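You operate a simulated robot arm through the tools that you are given. There is no shell and no other tool. Be economical: measure what you need, move in short steps, check, and stop when the job is done.

Carry out the task below with a simulated robot arm. There is one attempt and no reset: what you move stays moved.

TASK
Open the packing table drawer, put both small caps from the packing table top away in the inside of the packing table drawer, then shut the drawer.
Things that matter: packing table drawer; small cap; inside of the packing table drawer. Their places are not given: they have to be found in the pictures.

It is judged by the outcome, as a careful person would: the job done as asked, and still so three seconds after it is handed in. It fails if anything else is knocked over, pushed out of place, dropped, spilled or broken.

THE ROBOT
A 6-joint arm with a two-finger parallel gripper, fixed in place. Base frame: the origin is at the foot of the arm, x ahead of it, y to its left, z up. Lengths are in m, angles in degrees, forces in N, time in s.
With the tool pointing down near the work surface it reaches from about 0.26 to 0.68 m from the base axis. Its first joint turns from -66.0 to 66.0 degrees. Payload 2.9 kg.
Tool frame: the origin (TCP) lies between the finger pads and is the grasp point; the fingertips stand 0.03 m ahead of it; z points along the fingers, y is the line along which they close. The gripper opens to 0.11 m. The fingers are 0.02 m wide and 0.01 m thick; the gripper's body (0.048 by 0.112 m) begins 0.055 m behind the TCP.
Orientation is that of the tool frame in the base frame, as a unit quaternion [x, y, z, w]. With the fingers straight down and closing along the base's y, the tool's x points along the base's -x, its y along +y and its z along -z.

THE INTERFACE
- The arm moves only by the tool move_arm. Its arguments are lists of equal length, an entry for each row: "delta_pos": the shift along the base's x, y, z in m, a list of three; "rotation": the turn, a rotation vector about the base's x, y, z in degrees, a list of three; "jaw": the finger opening in m, from 0 to 0.11. In form: {"delta_pos": [[tx, ty, tz], ...], "rotation": [[ax, ay, az], ...], "jaw": [jaw, ...]}. A call has 1 to 12 rows; each row shifts and turns the commanded pose from where the row before left it. A row lasts 0.2 s, in which the tool goes at most 0.05 m and 8.6 degrees; a call with a longer step from one row to the next is refused whole, and so is a gripper value outside its range. A pose out of reach is approached as far as the arm can. The call stops where the force on the tool passes 40 N (or 10 N more than at its start, if that is more) or the arm is blocked; 0.2 s more then pass. The fingers move at their own pace (about 0.108 m/s each) and stop on an object; they squeeze with about 42 N. The grip force told is the motor's: it shows also when the fingers shut on nothing. Time passes only in rows, and 0.2 s behind the last, so rows that do not move let the fingers close. It gives the time, the measured TCP pose, the force on the tool (base axes), the opening and the grip force at its end, in the units of the frame above (readings bear some noise).
- Cameras (640 x 400 px; columns grow to the right, rows downward): "scene" is fixed at [0.0671, 0.4318, 1.3737]; the picture's right is [-0.88, -0.47, 0.00], its down [-0.30, 0.56, -0.77] and it looks along [0.36, -0.68, -0.63] (base axes); focal length 336 px, centre (320, 200). "wrist" rides on the gripper at [-0.036, 0, -0.057] in the tool frame; the picture's right is [0.00, -1.00, 0.00], its down [0.97, 0.00, -0.24] and it looks along [0.24, 0.00, 0.97] (tool axes); focal length 218 px, centre (320, 200).
- capture(camera): a new picture of that camera. No time passes.
- pixel_to_xyz(camera, pixels): for up to 12 pixels [column, row] of the newest picture of that camera ("zoom" is the newest enlarged one), the place [x, y, z] in the base frame of the surface seen there, good to about 0.002 m, but the place of the scene camera against the robot may be out by one fixed shift of up to 0.012 m in any direction. No time passes.
- close_up(camera, box): a new picture of the part [left, top, right, bottom] of that camera's present view, enlarged. No time passes.
- sign_off(): hands the job in; it is judged then, once.

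Work in short steps. Measure before you move; look again where a grasp or a placing could have gone wrong, and mend it. You have 80 turns and 34 pictures in all, the two below and enlarged ones among them. Open the gripper and draw the arm clear of the work before you hand the job in, unless the task says otherwise; then end with one line.

The tools are called after "Request:" as a command line: name --argument value ..., lists and objects as JSON in quotes. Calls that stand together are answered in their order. move_arm: Moves the arm, as the interface text tells. Its arguments: {"type":"object","properties":{"delta_pos":{"type":"array","items":{"type":"array","items":{"type":"number"}}},"rotation":{"type":"array","items":{"type":"array","items":{"type":"number"}}},"jaw":{"type":"array","items":{"type":"number"}}},"required":["delta_pos","rotation","jaw"]} The other tools are called the same way: capture (camera) takes a picture; pixel_to_xyz (camera, pixels) gives the place of the surface under pixels of a picture; close_up (camera, box) takes an enlarged picture of a part of a camera's view; sign_off () hands the job in.

At the start:

```text
time: 0.0
tcp_pos: [0.3484, -0.0764, 1.0329]
tcp_rot: [0.001, 1.0, 0.0, 0.0]
force: [-0.3, -0.3, -0.7]
grip_width: 0.11
gripper_force: 0.1
```

scene: 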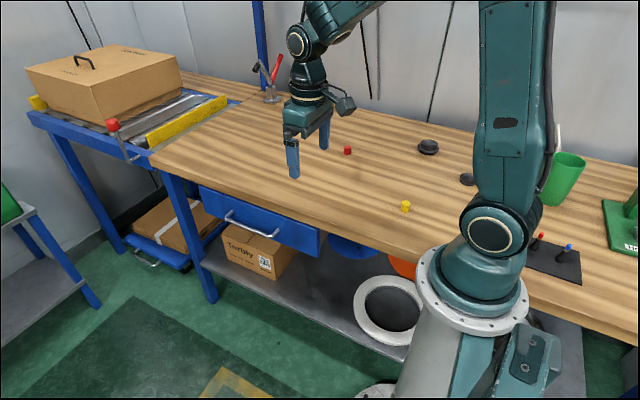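
wrist: 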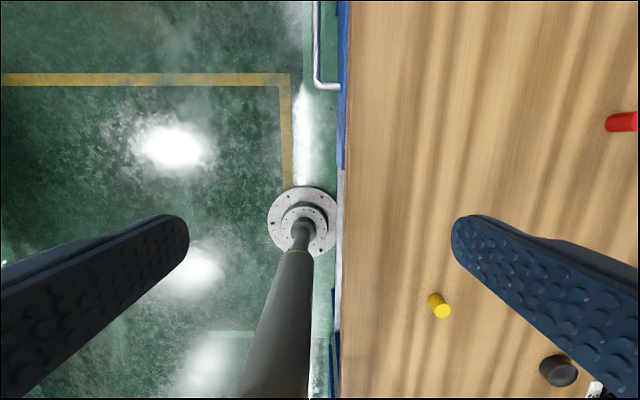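

The scene shows the red cap near (348,150), the yellow cap near (405,206) and the drawer handle near (252,224). I'll zoom in and measure these.

Request:
close_up --camera "scene" --box '[180, 130, 480, 290]'

Request:
pixel_to_xyz --camera "scene" --pixels '[[348, 147], [348, 153], [405, 203], [405, 210], [227, 215], [252, 229], [275, 236], [200, 190], [319, 232], [260, 215], [428, 147], [467, 179]]'

Request:
pixel_to_xyz --camera "wrist" --pixels '[[434, 298], [442, 312], [622, 122], [315, 50], [325, 85], [345, 50], [342, 170], [560, 365], [350, 200]]'

```text
2.13 times, centred on (330, 210) of scene
```

zoom: 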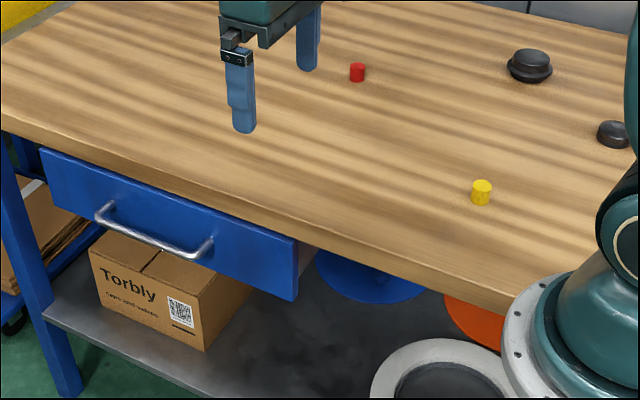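

```text
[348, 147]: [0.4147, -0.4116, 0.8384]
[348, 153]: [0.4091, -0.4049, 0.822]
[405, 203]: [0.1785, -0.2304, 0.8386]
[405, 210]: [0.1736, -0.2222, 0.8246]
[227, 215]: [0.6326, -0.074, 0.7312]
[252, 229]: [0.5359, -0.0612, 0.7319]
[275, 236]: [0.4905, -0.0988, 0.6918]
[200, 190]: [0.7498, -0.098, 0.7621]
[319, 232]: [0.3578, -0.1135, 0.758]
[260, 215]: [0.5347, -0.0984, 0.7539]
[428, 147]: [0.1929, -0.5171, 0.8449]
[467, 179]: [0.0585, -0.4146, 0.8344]
```

```text
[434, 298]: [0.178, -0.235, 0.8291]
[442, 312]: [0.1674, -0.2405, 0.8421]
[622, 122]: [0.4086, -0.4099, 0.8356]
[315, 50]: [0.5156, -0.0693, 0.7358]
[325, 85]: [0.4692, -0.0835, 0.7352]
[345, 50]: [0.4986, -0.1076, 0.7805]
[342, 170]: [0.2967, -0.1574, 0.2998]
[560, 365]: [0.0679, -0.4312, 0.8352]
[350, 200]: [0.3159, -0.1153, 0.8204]
```

I'll move above the drawer handle to measure it accurately with the wrist camera.

Request:
move_arm --delta_pos '[[0.04, 0.02, 0], [0.04, 0.02, 0], [0.04, 0.02, 0], [0.04, 0.02, 0], [0.04, 0.02, 0], [0, 0, -0.03], [0, 0, 0]]' --rotation '[[0, 0, 0], [0, 0, 0], [0, 0, 0], [0, 0, 0], [0, 0, 0], [0, 0, 0], [0, 0, 0]]' --jaw '[0.11, 0.11, 0.11, 0.11, 0.11, 0.11, 0.11]'

Request:
capture --camera "wrist"

```text
time: 1.6
tcp_pos: [0.5486, 0.0247, 1.0019]
tcp_rot: [0.0, 1.0, 0.0, 0.0]
force: [-0.2, 0.5, 0.3]
grip_width: 0.1099
gripper_force: 0.0
```

```text
30 pictures are left
```

wrist: 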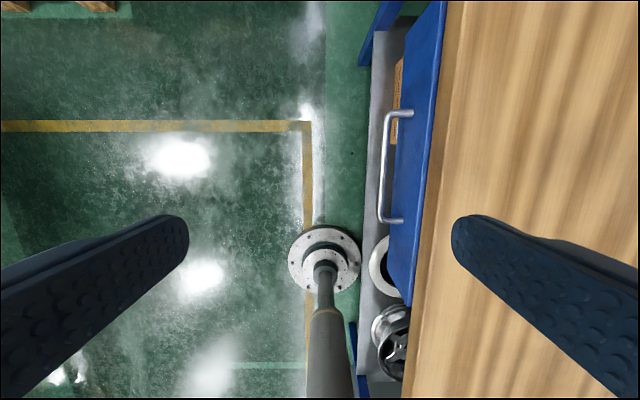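

Request:
pixel_to_xyz --camera "wrist" --pixels '[[384, 150], [382, 190], [383, 215], [386, 125], [395, 220], [400, 113], [408, 160], [428, 160], [445, 160], [418, 200], [400, 302], [442, 10]]'

Request:
close_up --camera "wrist" --box '[350, 80, 480, 240]'

```text
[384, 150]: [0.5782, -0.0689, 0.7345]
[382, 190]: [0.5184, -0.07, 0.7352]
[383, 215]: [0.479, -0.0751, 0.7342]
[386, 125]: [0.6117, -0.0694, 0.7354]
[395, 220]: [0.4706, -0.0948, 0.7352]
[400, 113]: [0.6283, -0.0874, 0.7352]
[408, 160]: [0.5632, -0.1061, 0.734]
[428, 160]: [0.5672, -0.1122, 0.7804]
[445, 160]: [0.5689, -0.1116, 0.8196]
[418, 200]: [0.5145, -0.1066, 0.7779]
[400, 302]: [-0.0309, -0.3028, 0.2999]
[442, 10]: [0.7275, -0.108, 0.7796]
```

```text
2.50 times, centred on (415, 160) of wrist
```

zoom: 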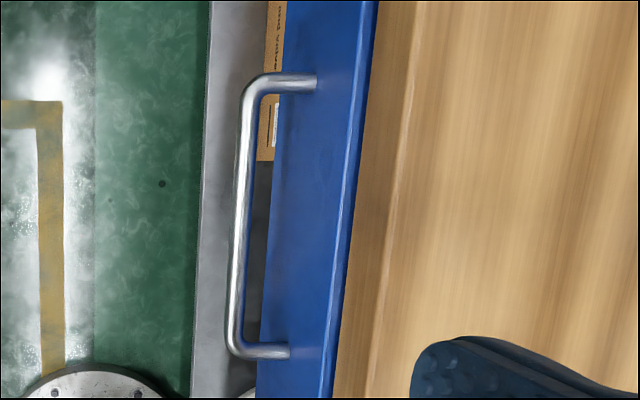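

The bar runs along x at y≈-0.071, z≈0.731. I'll tilt the gripper about 26° outward to clear the table edge and stop 0.1 m short of the bar.

Request:
move_arm --delta_pos '[[0, -0.009, -0.034], [0, -0.009, -0.034], [0, -0.009, -0.034], [0, -0.01, -0.034], [0, -0.01, -0.034], [0, 0, 0]]' --rotation '[[-8.5, 0, 0], [-8.5, 0, 0], [-8.5, 0, 0], [0, 0, 0], [0, 0, 0], [0, 0, 0]]' --jaw '[0.03, 0.03, 0.03, 0.03, 0.03, 0.03]'

Request:
capture --camera "wrist"

```text
time: 3.0
tcp_pos: [0.5498, -0.0222, 0.8304]
tcp_rot: [0.0, 0.975, -0.22, 0.0]
force: [-0.6, 0.8, -0.6]
grip_width: 0.0298
gripper_force: 0.0
```

```text
28 pictures are left
```

wrist: 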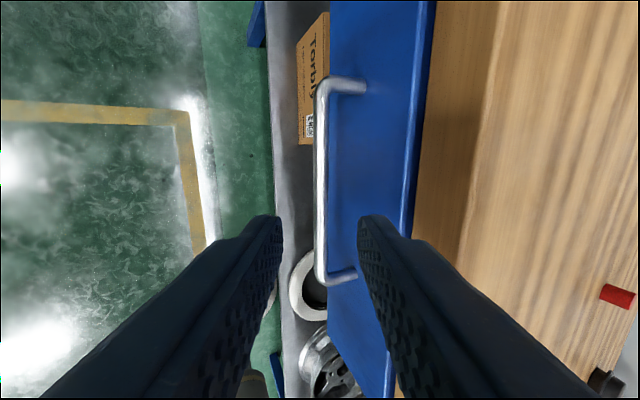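

The bar is centred between the fingers at column 320. I'll go in along the tool axis and close on it.

Request:
move_arm --delta_pos '[[0, -0.014, -0.029], [0, -0.014, -0.029], [0, -0.0145, -0.03], [0, 0, 0], [0, 0, 0], [0, 0, 0]]' --rotation '[[0, 0, 0], [0, 0, 0], [0, 0, 0], [0, 0, 0], [0, 0, 0], [0, 0, 0]]' --jaw '[0.03, 0.03, 0.03, 0.03, 0.0, 0.0]'

```text
time: 4.4
tcp_pos: [0.5477, -0.0638, 0.7441]
tcp_rot: [0.0, 0.975, -0.22, 0.001]
force: [0.2, -0.7, -0.2]
grip_width: 0.0117
gripper_force: 44.8
```

The fingers hold the bar (opening 0.0117). Next I pull it along +y.

Request:
move_arm --delta_pos '[[0, 0.01, 0], [0, 0.02, 0], [0, 0.02, 0], [0, 0.02, 0], [0, 0.02, 0], [0, 0.02, 0], [0, 0.02, 0], [0, 0.02, 0], [0, 0.02, 0]]' --rotation '[[0, 0, 0], [0, 0, 0], [0, 0, 0], [0, 0, 0], [0, 0, 0], [0, 0, 0], [0, 0, 0], [0, 0, 0], [0, 0, 0]]' --jaw '[0, 0, 0, 0, 0, 0, 0, 0, 0]'

Request:
capture --camera "scene"

```text
time: 6.4
tcp_pos: [0.5496, 0.1042, 0.744]
tcp_rot: [0.001, 0.975, -0.22, 0.001]
force: [-0.2, 0.4, 27.7]
grip_width: 0.0115
gripper_force: 44.8
```

```text
27 pictures are left
```

scene: 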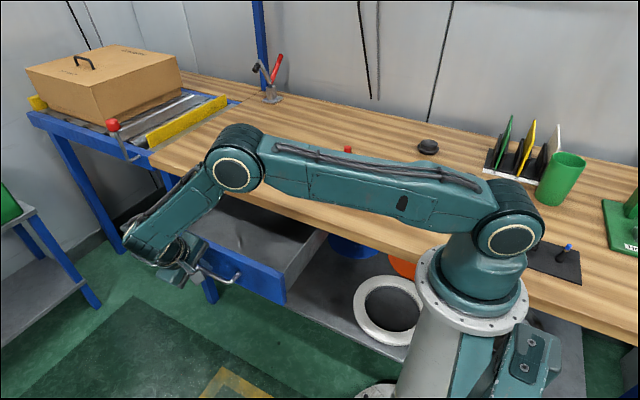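

The drawer is out by about 0.17 m, which is enough. I'll release and back off upward along the tool axis.

Request:
move_arm --delta_pos '[[0, 0, 0], [0, 0, 0], [0, 0.011, 0.0225], [0, 0.0145, 0.03], [0, 0.0145, 0.03], [0, 0, 0.045], [0, 0, 0.045], [0, -0.01, 0.04], [0, -0.02, 0.03], [0, -0.02, 0.02]]' --rotation '[[0, 0, 0], [0, 0, 0], [0, 0, 0], [0, 0, 0], [0, 0, 0], [0, 0, 0], [0, 0, 0], [8.5, 0, 0], [8.5, 0, 0], [8.5, 0, 0]]' --jaw '[0.03, 0.03, 0.03, 0.03, 0.03, 0.03, 0.03, 0.05, 0.05, 0.05]'

Request:
capture --camera "wrist"

```text
time: 8.6
tcp_pos: [0.5463, 0.0944, 1.0075]
tcp_rot: [0.001, 1.0, 0.002, -0.001]
force: [-0.1, -0.4, 0.0]
grip_width: 0.0501
gripper_force: 0.0
```

```text
26 pictures are left
```

wrist: 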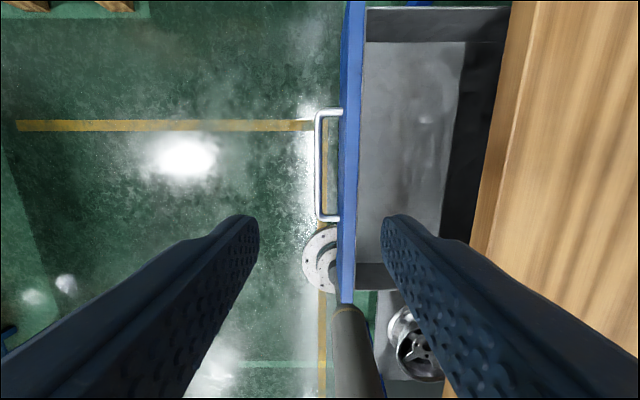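

Request:
pixel_to_xyz --camera "wrist" --pixels '[[352, 150], [370, 150], [400, 150], [440, 150], [465, 150], [480, 150], [500, 150], [370, 30], [410, 25], [372, 262], [372, 280], [320, 170]]'

```text
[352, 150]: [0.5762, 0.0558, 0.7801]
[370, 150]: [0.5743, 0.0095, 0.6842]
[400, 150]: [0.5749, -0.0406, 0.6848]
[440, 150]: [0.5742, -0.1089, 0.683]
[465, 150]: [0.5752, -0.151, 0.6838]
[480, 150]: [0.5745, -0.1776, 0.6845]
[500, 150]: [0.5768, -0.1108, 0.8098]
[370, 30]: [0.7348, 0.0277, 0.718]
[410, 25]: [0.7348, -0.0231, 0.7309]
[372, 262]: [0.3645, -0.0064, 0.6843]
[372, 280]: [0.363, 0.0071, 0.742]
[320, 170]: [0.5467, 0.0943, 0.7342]
```

The drawer interior spans x 0.365–0.735 and y -0.18 to 0.05, with the floor at z 0.684. I'll move above the red cap now.

Request:
move_arm --delta_pos '[[-0.0125, -0.0458, 0], [-0.0125, -0.0458, 0], [-0.0125, -0.0458, 0], [-0.0125, -0.0458, 0], [-0.0125, -0.0458, 0], [-0.0125, -0.0458, 0], [-0.0125, -0.0458, 0], [-0.0125, -0.0458, 0], [-0.0125, -0.0458, 0], [-0.0125, -0.0458, 0], [-0.0115, -0.046, -0.01], [0, 0, -0.04]]' --rotation '[[0, 0, 0], [0, 0, 0], [0, 0, 0], [0, 0, 0], [0, 0, 0], [0, 0, 0], [0, 0, 0], [0, 0, 0], [0, 0, 0], [0, 0, 0], [0, 0, 0], [0, 0, 0]]' --jaw '[0.05, 0.05, 0.05, 0.05, 0.05, 0.05, 0.05, 0.05, 0.05, 0.05, 0.05, 0.05]'

Request:
capture --camera "wrist"

```text
time: 11.2
tcp_pos: [0.4103, -0.409, 0.9544]
tcp_rot: [0.0, 1.0, -0.001, 0.0]
force: [-0.9, -0.4, 0.4]
grip_width: 0.05
gripper_force: 0.1
```

```text
25 pictures are left
```

wrist: 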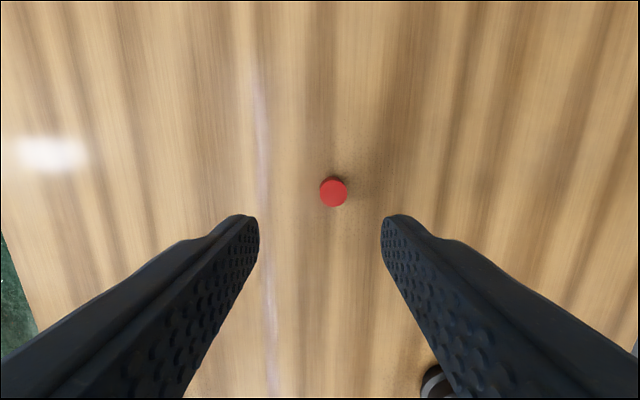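

Request:
pixel_to_xyz --camera "wrist" --pixels '[[333, 193], [322, 193], [345, 193], [333, 182], [333, 205], [300, 190]]'

```text
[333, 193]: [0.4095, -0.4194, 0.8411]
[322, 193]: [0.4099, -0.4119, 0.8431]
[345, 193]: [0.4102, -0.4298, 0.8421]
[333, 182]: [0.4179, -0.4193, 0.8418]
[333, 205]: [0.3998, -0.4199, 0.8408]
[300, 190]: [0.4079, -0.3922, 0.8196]
```

The red cap is at (0.409,-0.420) with its top at 0.842. I'll descend with the tips at about 0.825 and grasp it.

Request:
move_arm --delta_pos '[[-0.001, -0.0108, -0.03], [0, 0, -0.03], [0, 0, -0.025], [0, 0, -0.0145], [0, 0, 0], [0, 0, 0], [0, 0, 0]]' --rotation '[[0, 0, 0], [0, 0, 0], [0, 0, 0], [0, 0, 0], [0, 0, 0], [0, 0, 0], [0, 0, 0]]' --jaw '[0.05, 0.05, 0.05, 0.05, 0.05, 0.0, 0.0]'

```text
time: 12.8
tcp_pos: [0.4103, -0.4192, 0.856]
tcp_rot: [0.0, 1.0, -0.001, 0.0]
force: [-0.4, 1.5, 0.1]
grip_width: 0.0144
gripper_force: 42.3
```

Grip shows 0.0144 at 42 N. I'll lift and check.

Request:
move_arm --delta_pos '[[0, 0, 0.03], [0, 0, 0.04], [0, 0, 0.04]]' --rotation '[[0, 0, 0], [0, 0, 0], [0, 0, 0]]' --jaw '[0, 0, 0]'

Request:
capture --camera "wrist"

```text
time: 13.6
tcp_pos: [0.4098, -0.4196, 0.9684]
tcp_rot: [0.001, 1.0, 0.001, 0.0]
force: [-0.3, -1.4, -0.3]
grip_width: 0.014
gripper_force: 41.6
```

```text
24 pictures are left
```

wrist: 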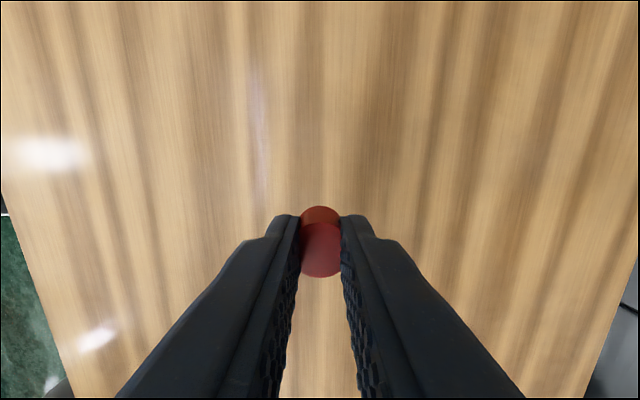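

The red cap is held between the tips. I'll carry it over the open drawer.

Request:
move_arm --delta_pos '[[0.0156, 0.0428, 0], [0.0156, 0.0428, 0], [0.0156, 0.0428, 0], [0.0156, 0.0428, 0], [0.0156, 0.0428, 0], [0.0156, 0.0428, 0], [0.0156, 0.0428, 0], [0.0156, 0.0428, 0], [0.0156, 0.0428, 0], [0, 0, -0.05], [0, 0, -0.04]]' --rotation '[[0, 0, 0], [0, 0, 0], [0, 0, 0], [0, 0, 0], [0, 0, 0], [0, 0, 0], [0, 0, 0], [0, 0, 0], [0, 0, 0], [0, 0, 0], [0, 0, 0]]' --jaw '[0, 0, 0, 0, 0, 0, 0, 0, 0, 0, 0]'

Request:
capture --camera "wrist"

```text
time: 16.0
tcp_pos: [0.5494, -0.037, 0.8735]
tcp_rot: [0.0, 1.0, 0.001, 0.0]
force: [-0.9, -0.3, -0.9]
grip_width: 0.0136
gripper_force: 42.1
```

```text
23 pictures are left
```

wrist: 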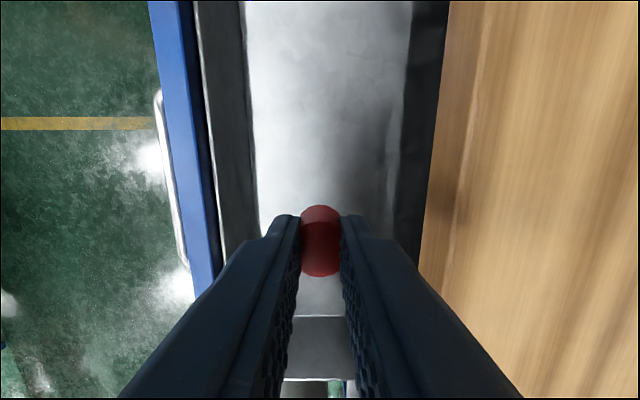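

Clear on both sides. I'll lower to the drawer floor and release.

Request:
move_arm --delta_pos '[[0, 0, -0.04], [0, 0, -0.04], [0, 0, -0.04], [0, 0, -0.028], [0, 0, 0], [0, 0, 0], [0, 0, 0], [0, 0, 0.03], [0, 0, 0.045], [0, 0, 0.045], [0, 0, 0.045], [0, 0, 0.045]]' --rotation '[[0, 0, 0], [0, 0, 0], [0, 0, 0], [0, 0, 0], [0, 0, 0], [0, 0, 0], [0, 0, 0], [0, 0, 0], [0, 0, 0], [0, 0, 0], [0, 0, 0], [0, 0, 0]]' --jaw '[0, 0, 0, 0, 0, 0.04, 0.04, 0.04, 0.04, 0.04, 0.04, 0.04]'

Request:
capture --camera "wrist"

```text
time: 18.6
tcp_pos: [0.5506, -0.0361, 0.9405]
tcp_rot: [0.0, 1.0, 0.0, -0.001]
force: [-0.2, -1.0, -0.4]
grip_width: 0.04
gripper_force: 0.1
```

```text
22 pictures are left
```

wrist: 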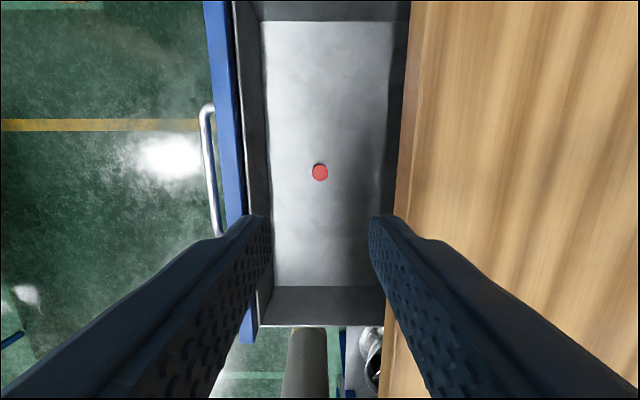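

The red cap stands in the drawer. Now I move above the yellow cap.

Request:
move_arm --delta_pos '[[-0.0378, -0.02, 0.02], [-0.0378, -0.02, 0], [-0.0378, -0.02, 0], [-0.0378, -0.02, 0], [-0.0378, -0.02, 0], [-0.0378, -0.02, 0], [-0.0378, -0.02, 0], [-0.0378, -0.02, 0], [-0.0378, -0.02, 0], [-0.0378, -0.02, 0], [0, 0, 0]]' --rotation '[[0, 0, 0], [0, 0, 0], [0, 0, 0], [0, 0, 0], [0, 0, 0], [0, 0, 0], [0, 0, 0], [0, 0, 0], [0, 0, 0], [0, 0, 0], [0, 0, 0]]' --jaw '[0.05, 0.05, 0.05, 0.05, 0.05, 0.05, 0.05, 0.05, 0.05, 0.05, 0.05]'

Request:
capture --camera "wrist"

```text
time: 21.0
tcp_pos: [0.1734, -0.2368, 0.9578]
tcp_rot: [0.0, 1.0, 0.0, 0.0]
force: [-0.1, -0.6, 0.0]
grip_width: 0.05
gripper_force: 0.0
```

```text
21 pictures are left
```

wrist: 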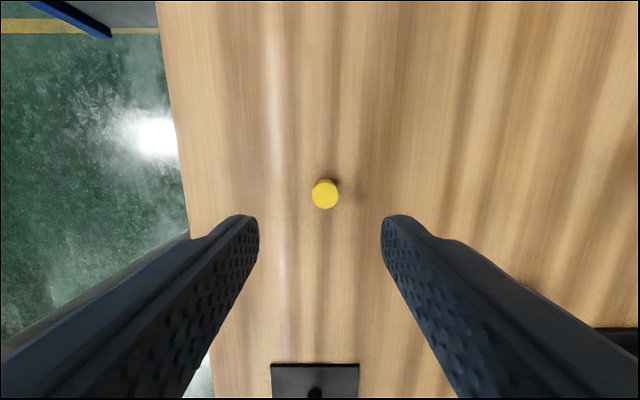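

Request:
pixel_to_xyz --camera "wrist" --pixels '[[325, 195], [314, 195], [336, 195], [325, 184], [325, 206], [280, 190], [315, 375]]'

```text
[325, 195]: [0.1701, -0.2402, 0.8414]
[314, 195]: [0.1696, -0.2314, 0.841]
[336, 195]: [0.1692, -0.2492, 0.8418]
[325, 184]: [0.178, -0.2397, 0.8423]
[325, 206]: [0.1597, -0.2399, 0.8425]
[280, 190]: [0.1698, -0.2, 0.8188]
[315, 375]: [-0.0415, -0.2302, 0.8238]
```

The yellow cap centre is (0.169,-0.240). I'll descend and grasp it, then lift.

Request:
move_arm --delta_pos '[[-0.0035, -0.0035, -0.03], [0, 0, -0.03], [0, 0, -0.025], [0, 0, -0.0175], [0, 0, 0], [0, 0, 0], [0, 0, 0], [0, 0, 0]]' --rotation '[[0, 0, 0], [0, 0, 0], [0, 0, 0], [0, 0, 0], [0, 0, 0], [0, 0, 0], [0, 0, 0], [0, 0, 0]]' --jaw '[0.05, 0.05, 0.05, 0.05, 0.05, 0.0, 0.0, 0.0]'

Request:
move_arm --delta_pos '[[0, 0, 0.03], [0, 0, 0.04], [0, 0, 0.04]]' --rotation '[[0, 0, 0], [0, 0, 0], [0, 0, 0]]' --jaw '[0, 0, 0]'

Request:
capture --camera "wrist"

```text
time: 22.8
tcp_pos: [0.1702, -0.2404, 0.8558]
tcp_rot: [0.0, 1.0, -0.001, 0.0]
force: [-0.9, -0.2, -0.3]
grip_width: 0.0138
gripper_force: 42.3
```

```text
time: 23.6
tcp_pos: [0.1711, -0.2388, 0.9658]
tcp_rot: [0.0, 1.0, 0.0, 0.001]
force: [0.9, -0.7, 0.1]
grip_width: 0.0133
gripper_force: 42.2
```

```text
20 pictures are left
```

wrist: 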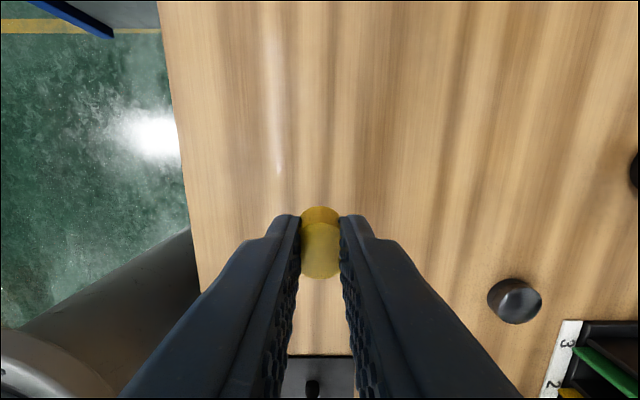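

The yellow cap is held. I'll carry it to (0.46,-0.036) over the drawer, clear of the red cap.

Request:
move_arm --delta_pos '[[0.0361, 0.0253, 0], [0.0361, 0.0253, 0], [0.0361, 0.0253, 0], [0.0361, 0.0253, 0], [0.0361, 0.0253, 0], [0.0361, 0.0253, 0], [0.0361, 0.0253, 0], [0.0361, 0.0253, 0], [0, 0, -0.05], [0, 0, -0.04], [0, 0, 0]]' --rotation '[[0, 0, 0], [0, 0, 0], [0, 0, 0], [0, 0, 0], [0, 0, 0], [0, 0, 0], [0, 0, 0], [0, 0, 0], [0, 0, 0], [0, 0, 0], [0, 0, 0]]' --jaw '[0, 0, 0, 0, 0, 0, 0, 0, 0, 0, 0]'

Request:
capture --camera "wrist"

```text
time: 26.0
tcp_pos: [0.4593, -0.0367, 0.8752]
tcp_rot: [0.0, 1.0, 0.001, -0.001]
force: [-0.8, -0.4, 0.1]
grip_width: 0.0135
gripper_force: 42.0
```

```text
19 pictures are left
```

wrist: 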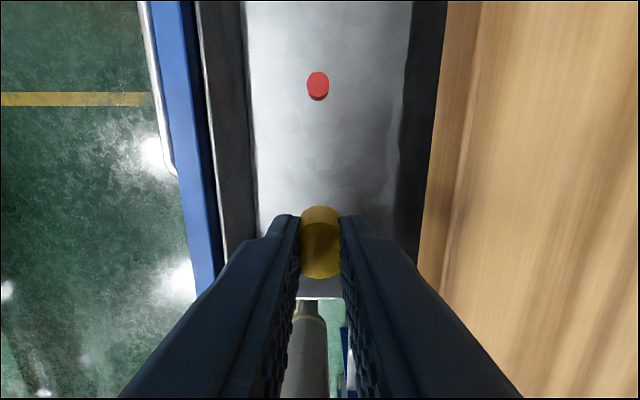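

The gripper is well inside the walls. I'll lower, release and rise.

Request:
move_arm --delta_pos '[[0, 0, -0.04], [0, 0, -0.04], [0, 0, -0.04], [0, 0, -0.0295], [0, 0, 0], [0, 0, 0], [0, 0, 0], [0, 0, 0.03], [0, 0, 0.045], [0, 0, 0.045], [0, 0, 0.045], [0, 0, 0.045]]' --rotation '[[0, 0, 0], [0, 0, 0], [0, 0, 0], [0, 0, 0], [0, 0, 0], [0, 0, 0], [0, 0, 0], [0, 0, 0], [0, 0, 0], [0, 0, 0], [0, 0, 0], [0, 0, 0]]' --jaw '[0, 0, 0, 0, 0, 0.04, 0.04, 0.04, 0.04, 0.04, 0.04, 0.04]'

Request:
capture --camera "wrist"

```text
time: 28.6
tcp_pos: [0.4593, -0.0362, 0.9372]
tcp_rot: [0.001, 1.0, 0.001, 0.0]
force: [0.2, 0.2, -0.1]
grip_width: 0.0397
gripper_force: 0.1
```

```text
18 pictures are left
```

wrist: 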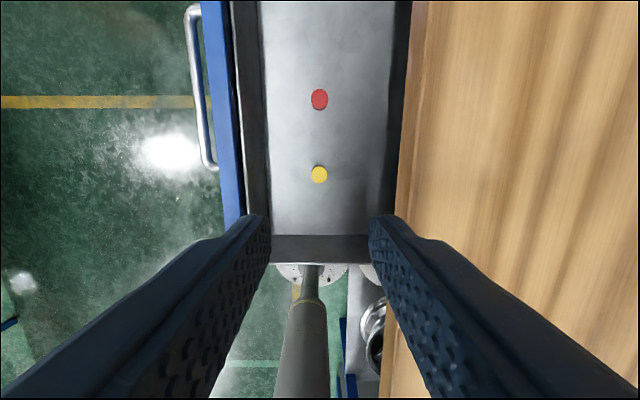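

Both caps stand in the drawer. I'll go back to the handle with the same tilt, stopping at a pre-grasp pose.

Request:
move_arm --delta_pos '[[0.018, 0.0368, 0.005], [0.018, 0.0368, 0.005], [0.018, 0.0368, 0.005], [0.018, 0.0368, 0.005], [0.018, 0.0368, 0.0], [0, 0, -0.04], [0, 0, -0.04], [0, 0, -0.043], [0, 0, 0]]' --rotation '[[0, 0, 0], [0, 0, 0], [-8.5, 0, 0], [-8.5, 0, 0], [-8.5, 0, 0], [0, 0, 0], [0, 0, 0], [0, 0, 0], [0, 0, 0]]' --jaw '[0.03, 0.03, 0.03, 0.03, 0.03, 0.03, 0.03, 0.03, 0.03]'

Request:
capture --camera "wrist"

```text
time: 30.6
tcp_pos: [0.5507, 0.1447, 0.8328]
tcp_rot: [0.0, 0.975, -0.221, 0.0]
force: [0.1, -0.1, -0.7]
grip_width: 0.0298
gripper_force: 0.0
```

```text
17 pictures are left
```

wrist: 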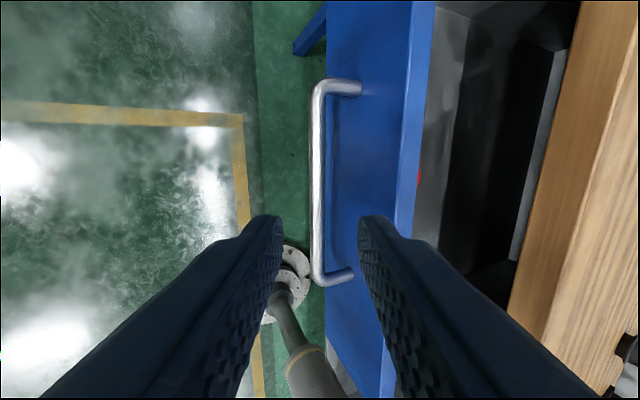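

The bar is at column 318, well centred. I'll approach and grasp.

Request:
move_arm --delta_pos '[[0, -0.0135, -0.029], [0, -0.0135, -0.029], [0, -0.0145, -0.031], [0, 0, 0], [0, 0, 0], [0, 0, 0]]' --rotation '[[0, 0, 0], [0, 0, 0], [0, 0, 0], [0, 0, 0], [0, 0, 0], [0, 0, 0]]' --jaw '[0.03, 0.03, 0.03, 0.03, 0.0, 0.0]'

```text
time: 32.0
tcp_pos: [0.5474, 0.1042, 0.7439]
tcp_rot: [0.0, 0.975, -0.22, 0.0]
force: [0.0, 0.0, -1.4]
grip_width: 0.0115
gripper_force: 45.2
```

Gripped. I'll push the drawer in gently by 0.165 m.

Request:
move_arm --delta_pos '[[0, -0.008, 0], [0, -0.015, 0], [0, -0.015, 0], [0, -0.015, 0], [0, -0.015, 0], [0, -0.015, 0], [0, -0.015, 0], [0, -0.015, 0], [0, -0.015, 0], [0, -0.015, 0], [0, -0.015, 0], [0, -0.008, 0]]' --rotation '[[0, 0, 0], [0, 0, 0], [0, 0, 0], [0, 0, 0], [0, 0, 0], [0, 0, 0], [0, 0, 0], [0, 0, 0], [0, 0, 0], [0, 0, 0], [0, 0, 0], [0, 0, 0]]' --jaw '[0, 0, 0, 0, 0, 0, 0, 0, 0, 0, 0, 0]'

Request:
move_arm --delta_pos '[[0, -0.002, 0], [0, -0.002, 0], [0, -0.002, 0]]' --rotation '[[0, 0, 0], [0, 0, 0], [0, 0, 0]]' --jaw '[0, 0, 0]'

```text
time: 34.6
tcp_pos: [0.5484, -0.0611, 0.7444]
tcp_rot: [0.0, 0.976, -0.219, -0.002]
force: [8.6, 1.0, -32.3]
grip_width: 0.0116
gripper_force: 44.7
```

```text
time: 35.4
tcp_pos: [0.5484, -0.0652, 0.7435]
tcp_rot: [-0.002, 0.976, -0.22, 0.0]
force: [8.2, 6.4, -33.1]
grip_width: 0.0117
gripper_force: 45.2
```

The TCP is at y -0.065, at or past the original closed position, with reaction force rising: the drawer is shut. I'll release and withdraw.

Request:
move_arm --delta_pos '[[0, 0, 0], [0, 0, 0], [0, 0.011, 0.0225], [0, 0.0145, 0.03], [0, 0.0145, 0.03], [0, 0.02, 0.04], [0, 0.02, 0.04], [0, 0, 0.04], [0, 0, 0.03], [0, 0, 0.02]]' --rotation '[[0, 0, 0], [0, 0, 0], [0, 0, 0], [0, 0, 0], [0, 0, 0], [0, 0, 0], [0, 0, 0], [8.5, 0, 0], [8.5, 0, 0], [8.5, 0, 0]]' --jaw '[0.03, 0.03, 0.03, 0.03, 0.03, 0.05, 0.08, 0.1, 0.1, 0.1]'

Request:
capture --camera "wrist"

Request:
capture --camera "scene"

```text
time: 37.6
tcp_pos: [0.5484, 0.0139, 0.9996]
tcp_rot: [0.0, 1.0, 0.001, 0.0]
force: [-0.6, -0.7, 0.3]
grip_width: 0.1001
gripper_force: 0.1
```

```text
16 pictures are left
```

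wrist: 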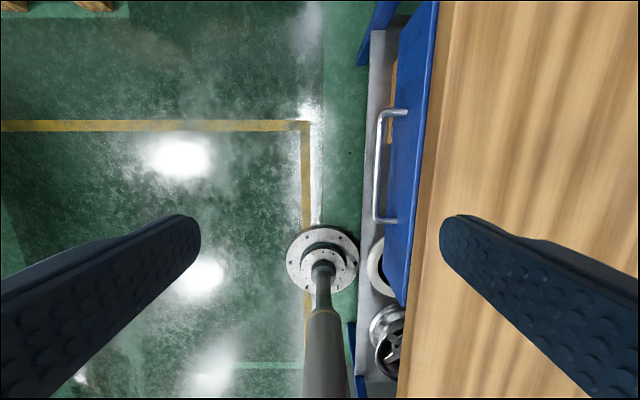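

```text
15 pictures are left
```

scene: 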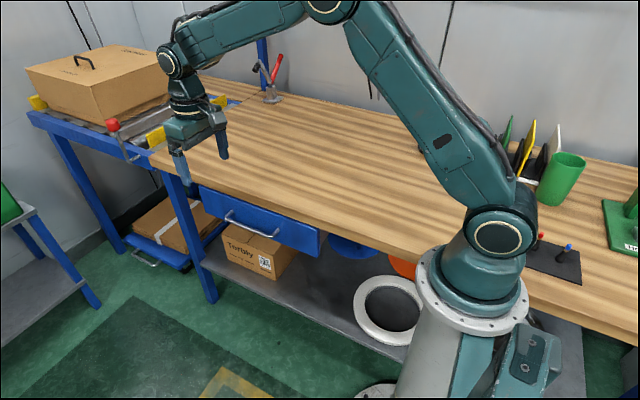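

The scene picture matches the starting one: the drawer front is flush again. I'll check its position against the first measurement.

Request:
pixel_to_xyz --camera "wrist" --pixels '[[377, 190], [380, 150], [422, 160], [402, 160]]'

```text
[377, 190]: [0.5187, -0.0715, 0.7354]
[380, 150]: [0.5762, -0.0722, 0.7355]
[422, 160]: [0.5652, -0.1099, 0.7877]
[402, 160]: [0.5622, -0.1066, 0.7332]
```

The bar is at y≈-0.071 and the drawer face at -0.106, the same as when shut at the start. The gripper is open and clear.

Request:
sign_off

```text
The job is handed in.
```

Both small caps (red and yellow) are in the packing table drawer, the drawer is shut, and nothing else in the pictures appears to have moved.
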